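You operate a simulated robot arm through the tools that you are given. There is no shell and no other tool. Be economical: measure what you need, move in short steps, check, and stop when the job is done.

Carry out the task below with a simulated robot arm. There is one attempt and no reset: what you move stays moved.

Task
Put the gauge block with the smallest size on its label from the top of the laminating bench on top of the rubber block.
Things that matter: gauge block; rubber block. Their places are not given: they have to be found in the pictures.

Only the result counts: the job must be done as asked and must still hold three seconds after the hand-in. Knocking over, shifting, dropping, spilling or breaking anything else fails it.

Robot
A 7-joint arm with a two-finger parallel gripper, fixed in place. Base frame: the origin is at the foot of the arm, x ahead of it, y to its left, z up; the work surface is at about z = 0. Readings come in cm, rad, newtons and seconds.
With the tool pointing down near the work surface it reaches from about 24 to 62 cm from the base axis. Its first joint turns from -1.152 to 1.152 rad. Payload 2.6 kg.
The tool frame sits at the grasp point between the pads (the TCP): z along the fingers, y along the line on which they close. The tips reach 3 cm beyond it. Largest opening 9.4 cm; finger width 2.8, thickness 1; the body of the gripper, 5 by 9.6 cm, starts 5.5 cm behind the TCP.
Orientation is that of the tool frame in the base frame, as [roll, pitch, yaw] about the fixed x, y, z axes, in that order (R = Rz(yaw) Ry(pitch) Rx(roll)). With the fingers straight down and closing along the base's y, the tool's x points along the base's -x, its y along +y and its z along -z.

Tools
- The arm moves only by the tool play_rows. Its argument "commands" is a list of rows, each a list of 7 numbers: the finger opening in cm, from 0 to 9.4, then the shift along the base's x, y, z in units of 200 mm (1.0 is 200 mm), then the turn, a rotation vector about the base's x, y, z in units of 45 degrees (1.0 is 45 degrees). In form: [[grip, tx, ty, tz, rx, ry, rz], ...]. A call has 1 to 10 rows; each row is the pose to reach, as a shift and turn from the pose commanded when the call began. A call with a number of a shift or a turn outside -1 to 1 is refused whole. Rows are played at 5 a second. More than 5 cm and 0.15 rad between two rows, or a gripper value outside its range, and nothing of the call is played. Where a pose cannot be reached the arm comes as near as it can. A force on the tool above 40 N (or 10 N above the force at the start of the call, whichever is more), or a blocked arm, ends the call early, and 0.2 s more pass. The fingers move at their own pace (about 7.2 cm/s each) and stop on an object; they squeeze with about 44 N. The grip force told is the motor's: it shows also when the fingers shut on nothing. Time passes only in rows, and 0.2 s behind the last, so rows that repeat a pose let the fingers close. It gives the time, the measured TCP pose, the force on the tool (base axes), the opening and the grip force at its end, in the units of the frame above (readings bear some noise), and new pictures: "pictures" is both (left out), scene, wrist or none.
- Cameras (640 x 400 px; columns grow to the right, rows downward): "scene" is fixed at [3.72, 43.01, 56.49]; the picture's right is [-0.78, -0.63, 0.00], its down [-0.36, 0.45, -0.82] and it looks along [0.51, -0.64, -0.57] (base axes); focal length 321 px, centre (320, 200). "wrist" rides on the gripper at [-3.7, 0, -5.8] in the tool frame; the picture's right is [0.00, -1.00, 0.00], its down [0.97, 0.00, -0.24] and it looks along [0.24, 0.00, 0.97] (tool axes); focal length 218 px, centre (320, 200).
- pixel_to_xyz(camera, pixels): for up to 12 pixels [column, row] of the newest picture of that camera ("zoom" is the newest enlarged one), the place [x, y, z] in the base frame of the surface seen there, good to about 0.2 cm. No time passes.
- inspect(camera, box): a new picture of the part [left, top, right, bottom] of that camera's present view, enlarged. No time passes.
- sign_off(): hands the job in; it is judged then, once.

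Work in short steps. Measure before you move; look again where a grasp or a placing could have gone wrong, and mend it. You have 60 turns and 150 pictures in all, those below and enlarged ones among them. Open the gripper and draw the arm clear of the work before you hand the job in, unless the task says otherwise; then end with one line.

The tools are called after "Request:" as a command line: name --pt "numbers of a row" for each row, then --argument value for the rest, lists and objects as JSON in quotes. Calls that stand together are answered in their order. play_rows: Moves the arm, as the interface text tells. Its arguments: {"type":"object","properties":{"commands":{"type":"array"},"pictures":{"type":"string","enum":["both","scene","wrist","none"]}},"required":["commands"]} The other tools are called the same way: pixel_to_xyz (camera, pixels) gives the place of the surface under pixels of a picture; inspect (camera, box) takes an enlarged picture of a part of a camera's view; sign_off () hands the job in.

At the start:

```text
time: 0.0
tcp_pos: [38.3, 2.38, 30.47]
tcp_rot: [-3.141, -0.001, -3.14]
ft_force: [-0.7, -1.1, 0.3]
grip_width: 9.4
grasp_force: 0.0
```

scene: 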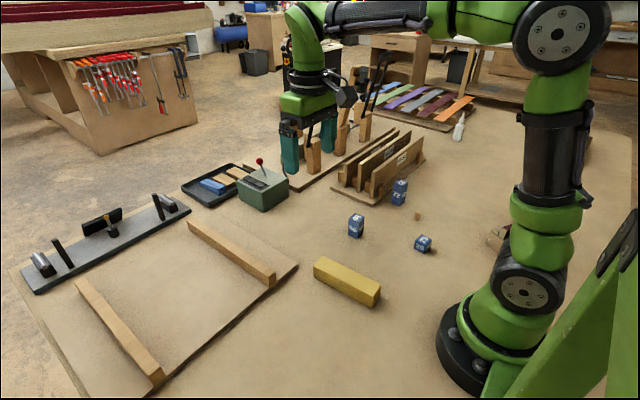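
wrist: 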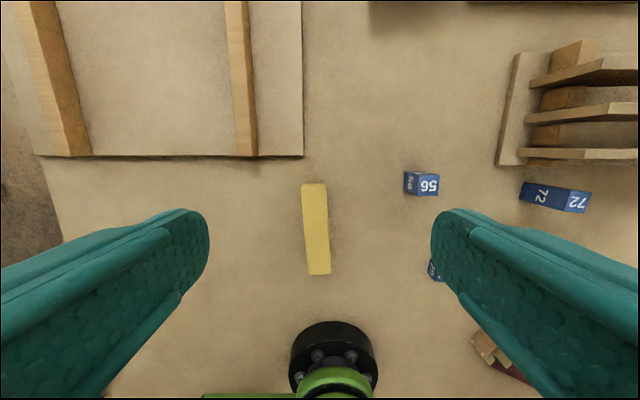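

I see three blue labelled blocks around scene (356,225), (399,192), (423,243), and a yellow block at (347,282). I enlarge to read labels and look for the rubber block.

Request:
inspect --camera "scene" --box '[320, 160, 480, 260]'

Request:
inspect --camera "scene" --box '[170, 110, 410, 260]'

Request:
inspect --camera "wrist" --box '[280, 140, 640, 365]'

Request:
pixel_to_xyz --camera "scene" --pixels '[[356, 217], [356, 228], [399, 183], [399, 196], [424, 238], [420, 246], [347, 275], [320, 262], [375, 290], [418, 216], [265, 183]]'

```text
4.00 times, centred on (400, 210) of scene
```

zoom: 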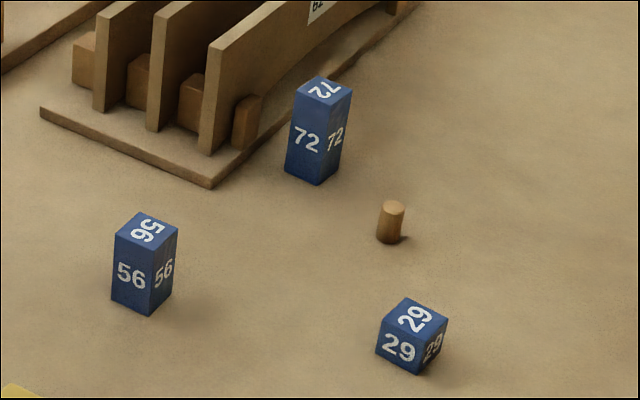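

```text
2.67 times, centred on (290, 185) of scene
```

zoom: 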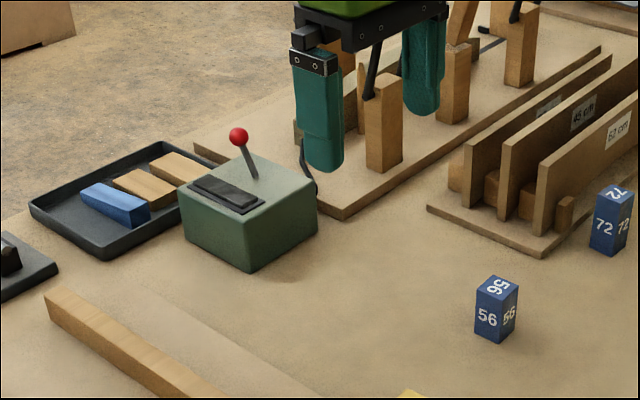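

```text
1.78 times, centred on (460, 252) of wrist
```

zoom: 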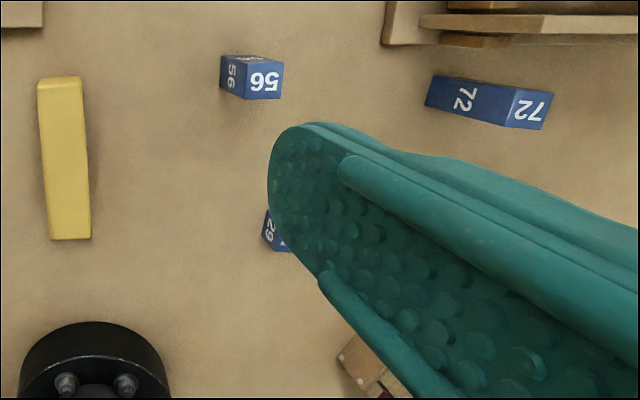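

```text
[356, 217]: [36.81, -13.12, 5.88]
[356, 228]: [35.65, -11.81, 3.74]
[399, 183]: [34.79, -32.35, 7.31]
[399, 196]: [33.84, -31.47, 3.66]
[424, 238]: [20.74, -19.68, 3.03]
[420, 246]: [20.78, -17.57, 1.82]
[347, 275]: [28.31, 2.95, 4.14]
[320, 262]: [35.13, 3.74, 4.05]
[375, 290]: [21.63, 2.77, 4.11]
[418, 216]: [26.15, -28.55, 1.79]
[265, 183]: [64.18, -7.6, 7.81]
```

The blocks read 29, 56 and 72. I check for further labelled blocks and which object is the rubber block.

Request:
inspect --camera "scene" --box '[280, 230, 440, 330]'

Request:
inspect --camera "scene" --box '[10, 150, 250, 300]'

Request:
inspect --camera "scene" --box '[440, 200, 600, 300]'

Request:
inspect --camera "scene" --box '[280, 50, 520, 200]'

```text
4.00 times, centred on (360, 280) of scene
```

zoom: 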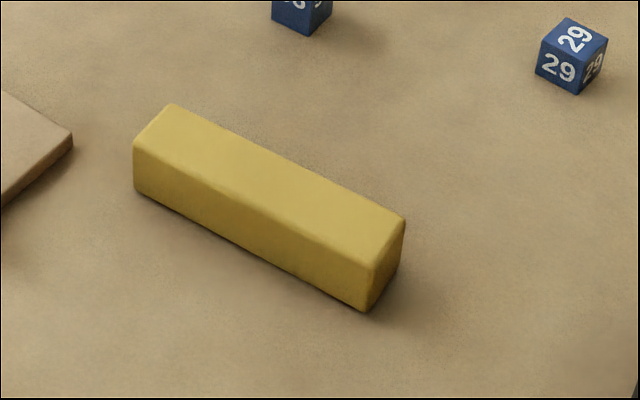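

```text
2.67 times, centred on (130, 225) of scene
```

zoom: 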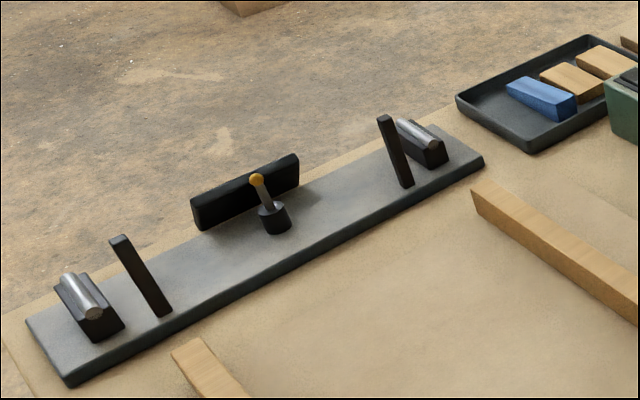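

```text
4.00 times, centred on (520, 250) of scene
```

zoom: 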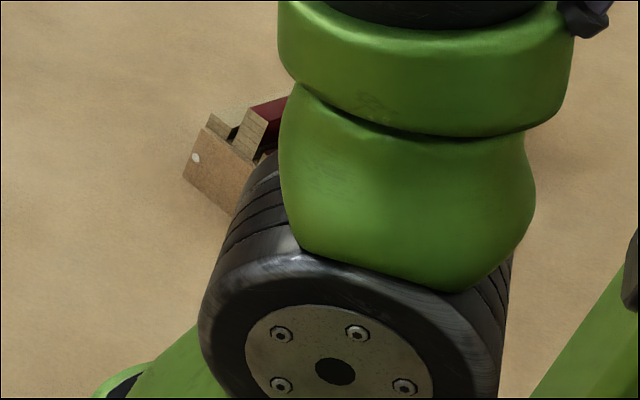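

```text
2.67 times, centred on (400, 125) of scene
```

zoom: 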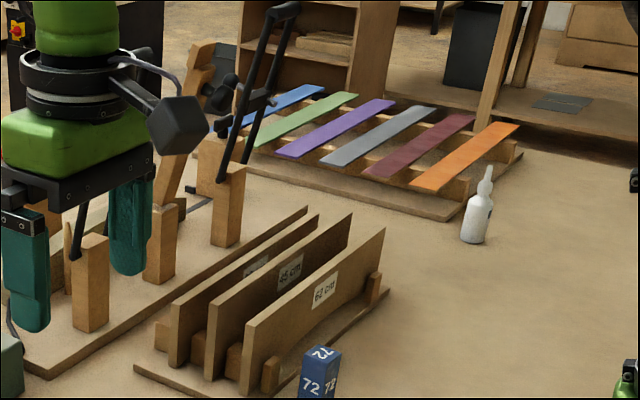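

The 29 block (≈(20.7,-18.5)) is the smallest seen; the yellow block is the rubber one. I measure their corners on fresh zooms.

Request:
inspect --camera "scene" --box '[391, 223, 455, 263]'

Request:
pixel_to_xyz --camera "scene" --pixels '[[322, 258], [315, 266], [379, 286], [372, 295], [422, 235], [431, 240], [425, 245], [416, 241]]'

```text
10.00 times, centred on (423, 243) of scene
```

zoom: 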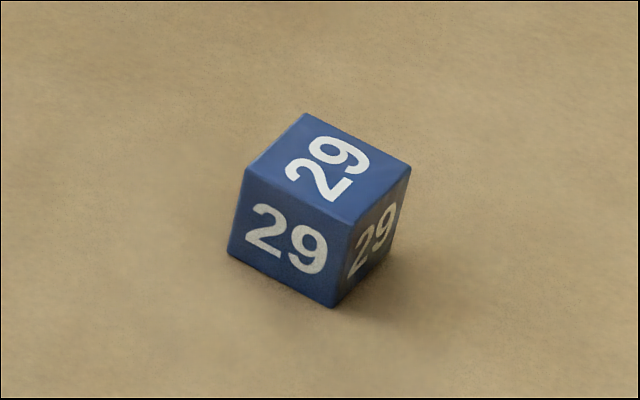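

```text
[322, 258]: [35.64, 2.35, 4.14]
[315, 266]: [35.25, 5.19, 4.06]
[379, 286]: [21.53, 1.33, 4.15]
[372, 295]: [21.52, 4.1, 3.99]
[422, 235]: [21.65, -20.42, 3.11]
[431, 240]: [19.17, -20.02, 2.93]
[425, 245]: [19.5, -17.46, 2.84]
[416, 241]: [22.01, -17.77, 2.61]
```

Get the exact corners from the zoom.

Request:
pixel_to_xyz --camera "zoom" --pixels '[[308, 118], [404, 169], [347, 216], [248, 170], [326, 168], [235, 255], [332, 303]]'

```text
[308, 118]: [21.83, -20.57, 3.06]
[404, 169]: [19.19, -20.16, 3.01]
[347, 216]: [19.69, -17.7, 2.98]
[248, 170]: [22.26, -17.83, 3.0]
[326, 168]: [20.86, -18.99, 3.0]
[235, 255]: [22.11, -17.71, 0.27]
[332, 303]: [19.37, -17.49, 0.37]
```

Block 29 is centred at ≈(20.75,-19.05), top 3.0, yaw ≈-0.13; the rubber top is centred at ≈(28.5,3.25), z 4.1. I move above the block, still high, with partial opening, and check by wrist camera.

Request:
play_rows --pt "7 -0.11 -0.13 -0.08 0 0 -0.02" --pt "7 -0.22 -0.27 -0.17 0 0 -0.05" --pt "7 -0.33 -0.41 -0.26 0 0 -0.07" --pt "7 -0.44 -0.55 -0.35 0 0 -0.1" --pt "7 -0.55 -0.68 -0.44 0 0 -0.12" --pt "7 -0.66 -0.82 -0.53 0 0 -0.15" --pt "7 -0.77 -0.96 -0.62 0 0 -0.166" --pt "7 -0.8 -0.98 -0.65 0 0 -0.166" --pt "7 -0.8 -0.98 -0.65 0 0 -0.166"

```text
time: 2.0
tcp_pos: [22.24, -17.2, 17.4]
tcp_rot: [3.14, 0.0, 3.012]
ft_force: [0.4, 0.4, 0.2]
grip_width: 7.0
grasp_force: 0.1
```

scene: 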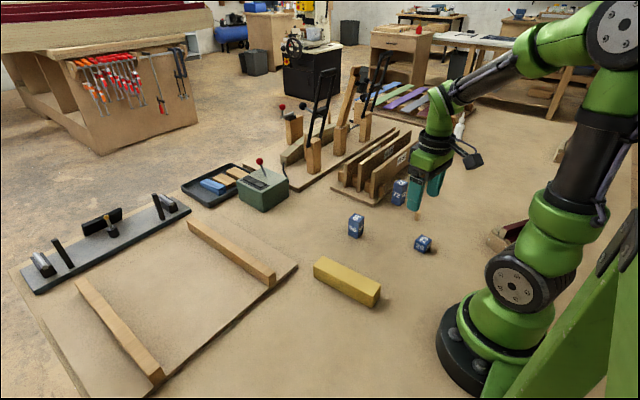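
wrist: 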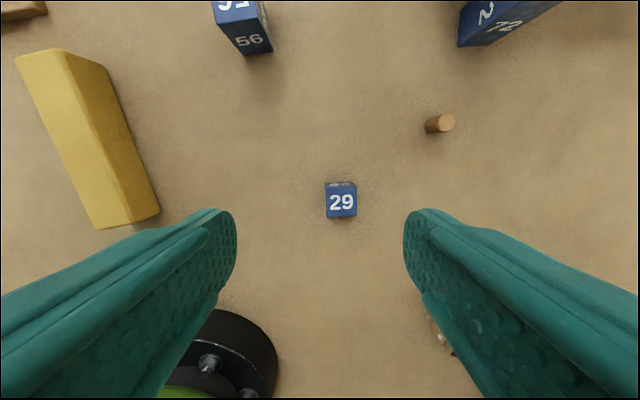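

The block appears nearly square to the fingers at wrist (341,203). I measure it from the wrist view.

Request:
pixel_to_xyz --camera "wrist" --pixels '[[328, 191], [355, 191], [355, 214], [328, 216], [341, 203], [100, 70], [50, 60], [110, 222], [150, 208], [62, 60], [126, 200], [445, 350]]'

Request:
inspect --camera "wrist" --box '[260, 160, 420, 260]'

```text
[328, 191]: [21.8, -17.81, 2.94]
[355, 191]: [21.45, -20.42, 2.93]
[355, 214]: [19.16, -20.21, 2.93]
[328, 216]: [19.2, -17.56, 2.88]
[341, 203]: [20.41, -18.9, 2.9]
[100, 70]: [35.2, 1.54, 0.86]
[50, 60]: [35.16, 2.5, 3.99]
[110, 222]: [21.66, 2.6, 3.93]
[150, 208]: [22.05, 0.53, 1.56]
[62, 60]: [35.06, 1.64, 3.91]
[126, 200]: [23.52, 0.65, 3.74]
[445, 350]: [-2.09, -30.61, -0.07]
```

```text
4.00 times, centred on (340, 210) of wrist
```

zoom: 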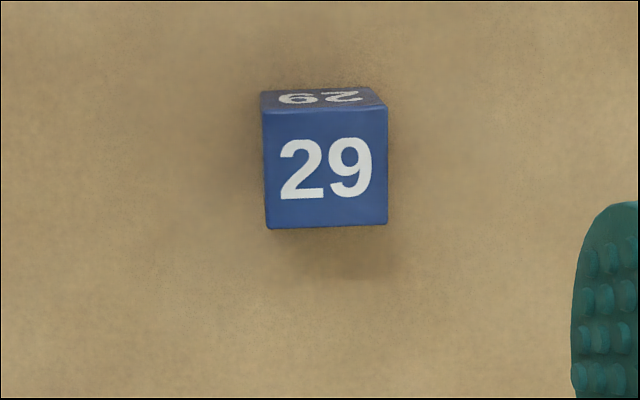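

Centre ≈(20.5,-19.0), top 2.9. I centre over it and lower to TCP z≈3.5 (tips at 0.5).

Request:
play_rows --pt "7 -0.09 -0.09 0 0 0 0" --pt "7 -0.09 -0.09 -0.17 0 0 0" --pt "7 -0.09 -0.09 -0.34 0 0 0" --pt "7 -0.09 -0.09 -0.5 0 0 0" --pt "7 -0.09 -0.09 -0.62 0 0 0" --pt "7 -0.09 -0.09 -0.695 0 0 0" --pt "7 -0.09 -0.09 -0.695 0 0 0"

```text
time: 3.6
tcp_pos: [20.47, -18.98, 3.48]
tcp_rot: [3.141, 0.002, 3.013]
ft_force: [0.2, 0.1, 0.0]
grip_width: 6.99
grasp_force: 0.0
```

scene: 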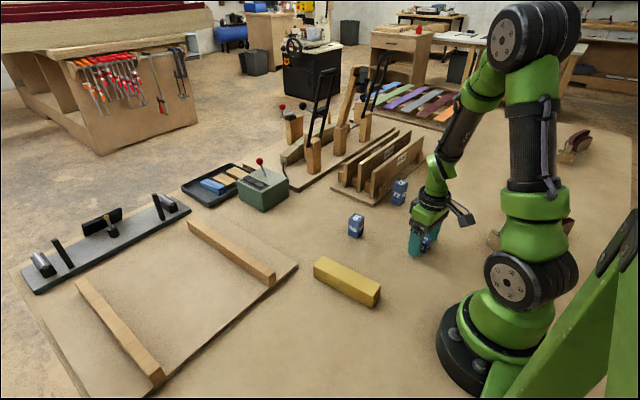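
wrist: 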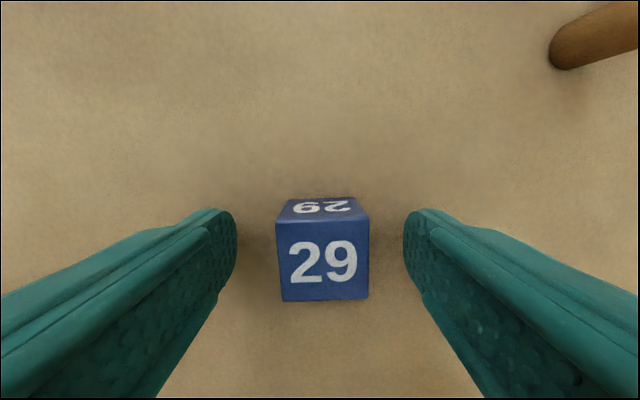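

The block sits centred between the fingers at wrist (323,260). I close and lift slightly.

Request:
play_rows --pt "2 0 0 0 0 0 0" --pt "2 0 0 0 0 0 0" --pt "2 0 0 0 0 0 0" --pt "2 0 0 0 0 0 0" --pt "2 0 0 0.1 0 0 0" --pt "2 0 0 0.25 0 0 0" --pt "2 0 0 0.45 0 0 0" --pt "2 0 0 0.5 0 0 0"

```text
time: 5.4
tcp_pos: [20.39, -19.06, 13.64]
tcp_rot: [-3.141, 0.001, 3.011]
ft_force: [-0.2, -0.1, -1.1]
grip_width: 2.89
grasp_force: 44.5
```

scene: 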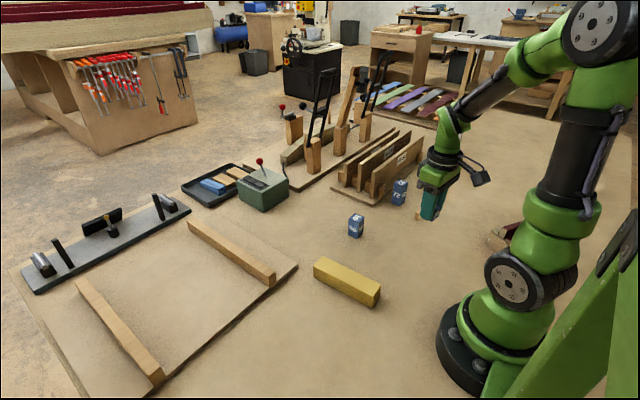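
wrist: 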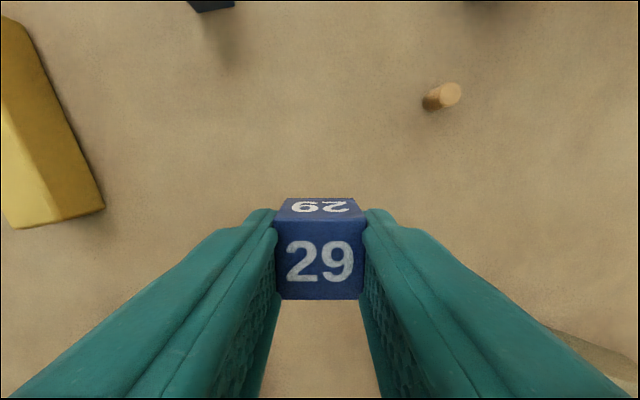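

Held (width 2.89). I carry it towards the rubber block, staying high, turning +0.2 rad to match its axis.

Request:
play_rows --pt "2 0.05 0.15 0.05 0 0 0.04" --pt "2 0.1 0.32 0.1 0 0 0.08" --pt "2 0.15 0.5 0.1 0 0 0.13" --pt "2 0.2 0.68 0.1 0 0 0.18" --pt "2 0.25 0.86 0.1 0 0 0.22" --pt "2 0.3 1.0 0.1 0 0 0.255" --pt "2 0.3 1.0 0.1 0 0 0.255"

```text
time: 7.0
tcp_pos: [26.38, 1.04, 15.45]
tcp_rot: [3.141, -0.001, -3.072]
ft_force: [-0.3, -0.5, -1.7]
grip_width: 2.89
grasp_force: 44.4
```

scene: 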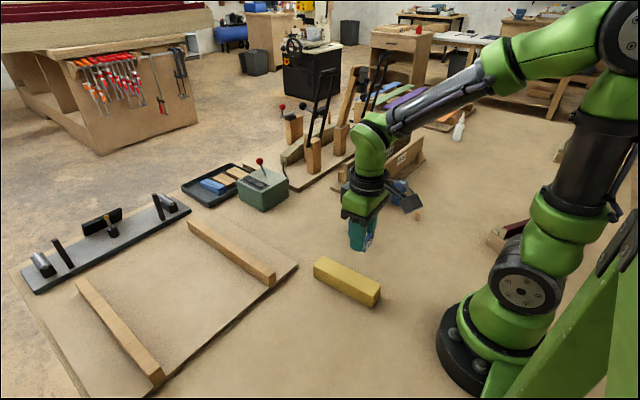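
wrist: 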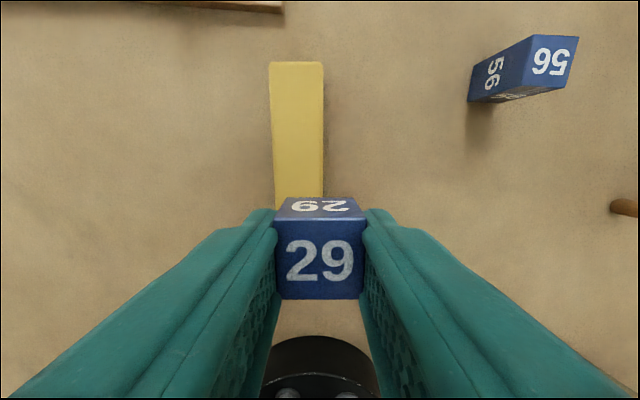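

I measure the rubber block's top edges from this view.

Request:
pixel_to_xyz --camera "wrist" --pixels '[[273, 66], [320, 66], [272, 100], [321, 100], [275, 150], [322, 150], [277, 195], [321, 190]]'

Request:
inspect --camera "wrist" --box '[220, 50, 380, 150]'

```text
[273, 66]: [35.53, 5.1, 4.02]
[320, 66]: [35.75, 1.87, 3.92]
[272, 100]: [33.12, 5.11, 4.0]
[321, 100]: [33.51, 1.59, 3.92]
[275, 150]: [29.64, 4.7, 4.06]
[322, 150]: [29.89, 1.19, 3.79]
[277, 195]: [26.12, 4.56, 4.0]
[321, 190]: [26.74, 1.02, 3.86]
```

```text
4.00 times, centred on (300, 100) of wrist
```

zoom: 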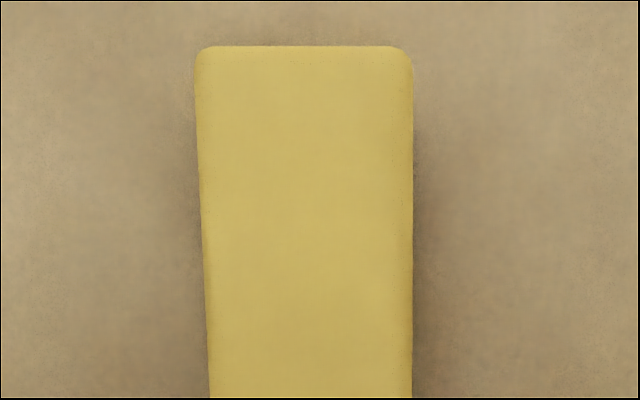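

Rubber top at x=28.5 spans y≈1.2–4.7, centre ≈3.0, z≈4.0, axis ≈0.077 rad, matching the tool. I move over (28.5,3.0) and lower to just above contact.

Request:
play_rows --pt "2 0.1 0.1 0 0 0 0" --pt "2 0.1 0.1 -0.12 0 0 0" --pt "2 0.1 0.1 -0.24 0 0 0" --pt "2 0.1 0.1 -0.33 0 0 0" --pt "2 0.1 0.1 -0.38 0 0 0" --pt "2 0.1 0.1 -0.38 0 0 0"

Request:
inspect --camera "scene" --box '[290, 210, 418, 290]'

```text
time: 8.4
tcp_pos: [28.41, 3.15, 7.87]
tcp_rot: [-3.141, 0.0, -3.072]
ft_force: [-0.2, -0.4, 0.1]
grip_width: 2.88
grasp_force: 44.1
```

scene: 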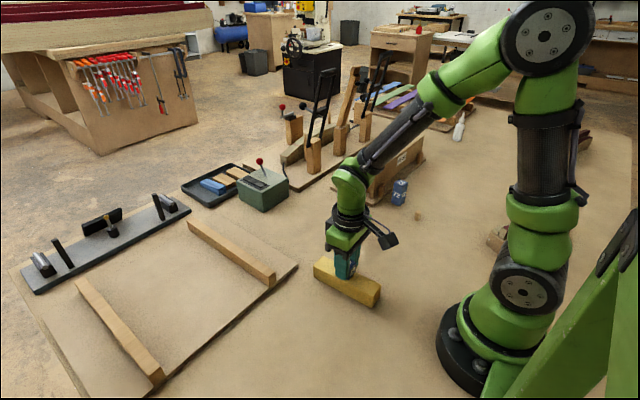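
wrist: 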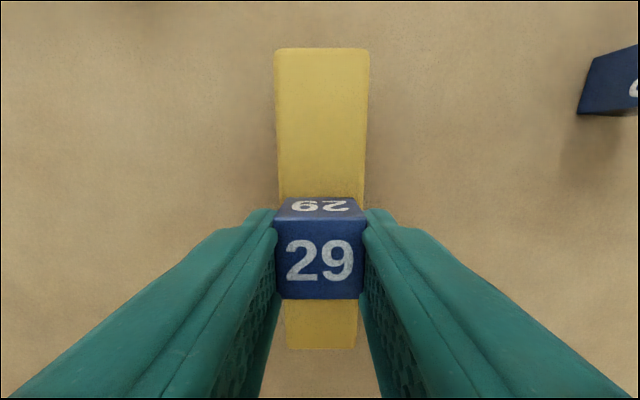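

```text
5.00 times, centred on (354, 250) of scene
```

zoom: 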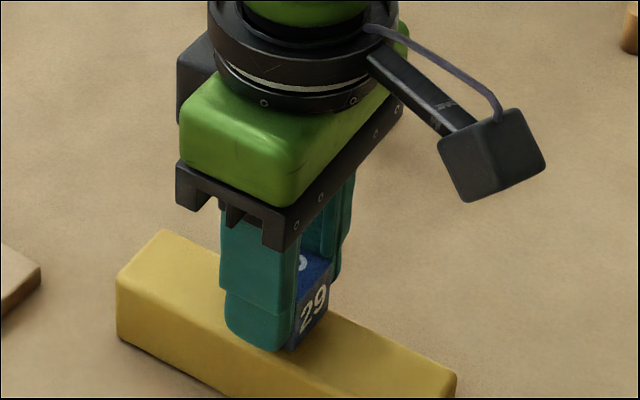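

The block is centred on the rubber (wrist columns 277–369 vs block 277–365). I lower in small steps watching force.

Request:
play_rows --pt "2 0 0 -0.006 0 0 0" --pt "2 0 0 -0.012 0 0 0" --pt "2 0 0 -0.015 0 0 0" --pictures "none"

```text
time: 9.2
tcp_pos: [28.49, 3.06, 7.64]
tcp_rot: [-3.141, 0.002, -3.071]
ft_force: [0.4, -0.4, -0.4]
grip_width: 2.88
grasp_force: 44.2
```

No contact force yet at z 7.64; I go a bit lower.

Request:
play_rows --pt "2 0 0 -0.005 0 0 0" --pt "2 0 0 -0.008 0 0 0" --pictures "none"

```text
time: 9.8
tcp_pos: [28.52, 3.03, 7.51]
tcp_rot: [3.141, 0.0, -3.073]
ft_force: [-3.7, -2.7, 12.6]
grip_width: 2.9
grasp_force: 44.1
```

Force of 12.6 N upward shows contact. I open gently and rise.

Request:
play_rows --pt "3.2 0 0 0.003 0 0 0" --pt "4 0 0 0.003 0 0 0" --pt "6 0 0 0.003 0 0 0" --pt "6 0 0 0.003 0 0 0" --pt "6 0 0 0.1 0 0 0" --pt "6 0 0 0.25 0 0 0" --pt "6 0 0 0.45 0 0 0" --pt "6 0 0 0.65 0 0 0" --pt "6 0 0 0.65 0 0 0"

Request:
inspect --camera "scene" --box '[290, 220, 418, 300]'

```text
time: 11.8
tcp_pos: [28.46, 3.05, 20.37]
tcp_rot: [-3.141, -0.001, -3.071]
ft_force: [0.2, -0.8, 0.6]
grip_width: 5.99
grasp_force: 0.1
```

scene: 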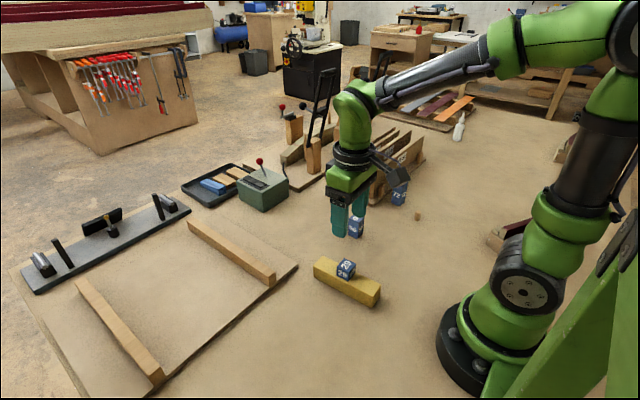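
wrist: 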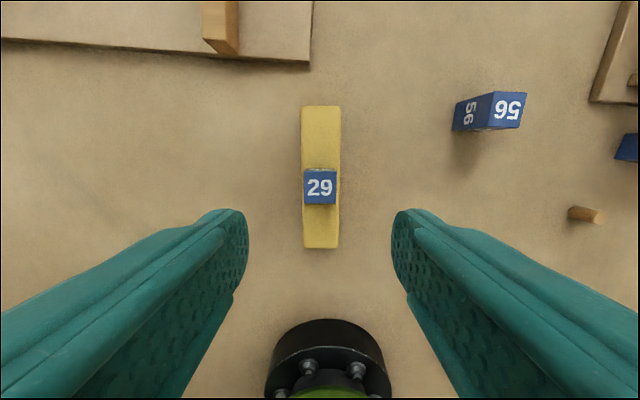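

```text
5.00 times, centred on (354, 260) of scene
```

zoom: 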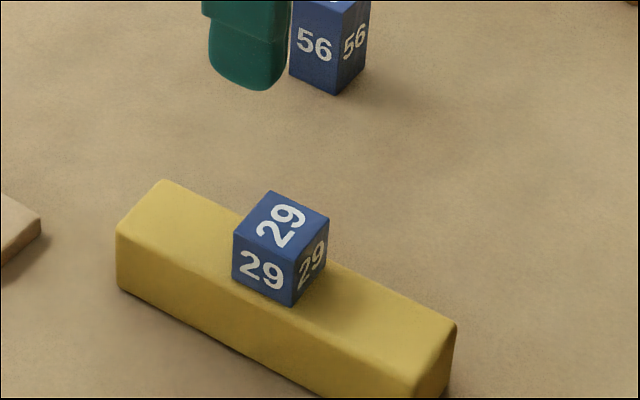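

The 29 block rests flat and centred on the rubber, with the arm clear. I take one last look at the area behind the arm for any other gauge block.

Request:
inspect --camera "scene" --box '[400, 100, 640, 250]'

```text
2.67 times, centred on (520, 175) of scene
```

zoom: 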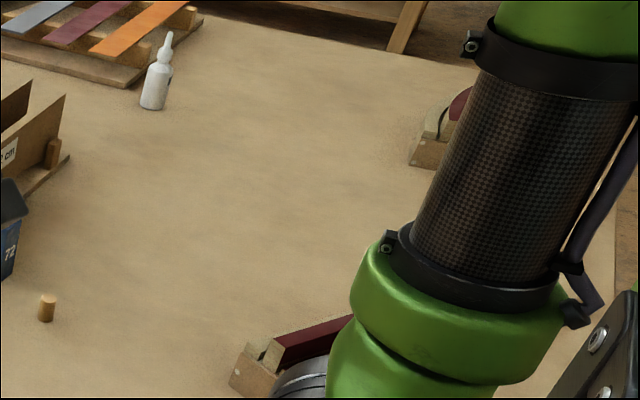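

No other gauge block is visible there; I hand in.

Request:
sign_off

```text
The job is handed in.
```

I placed the gauge block labelled 29, the smallest of the three I found (29, 56, 72), on top of the yellow block, which I took to be the rubber block. It was sitting flat and centred at the last look, with the gripper open and the arm clear, and I've handed the job in.
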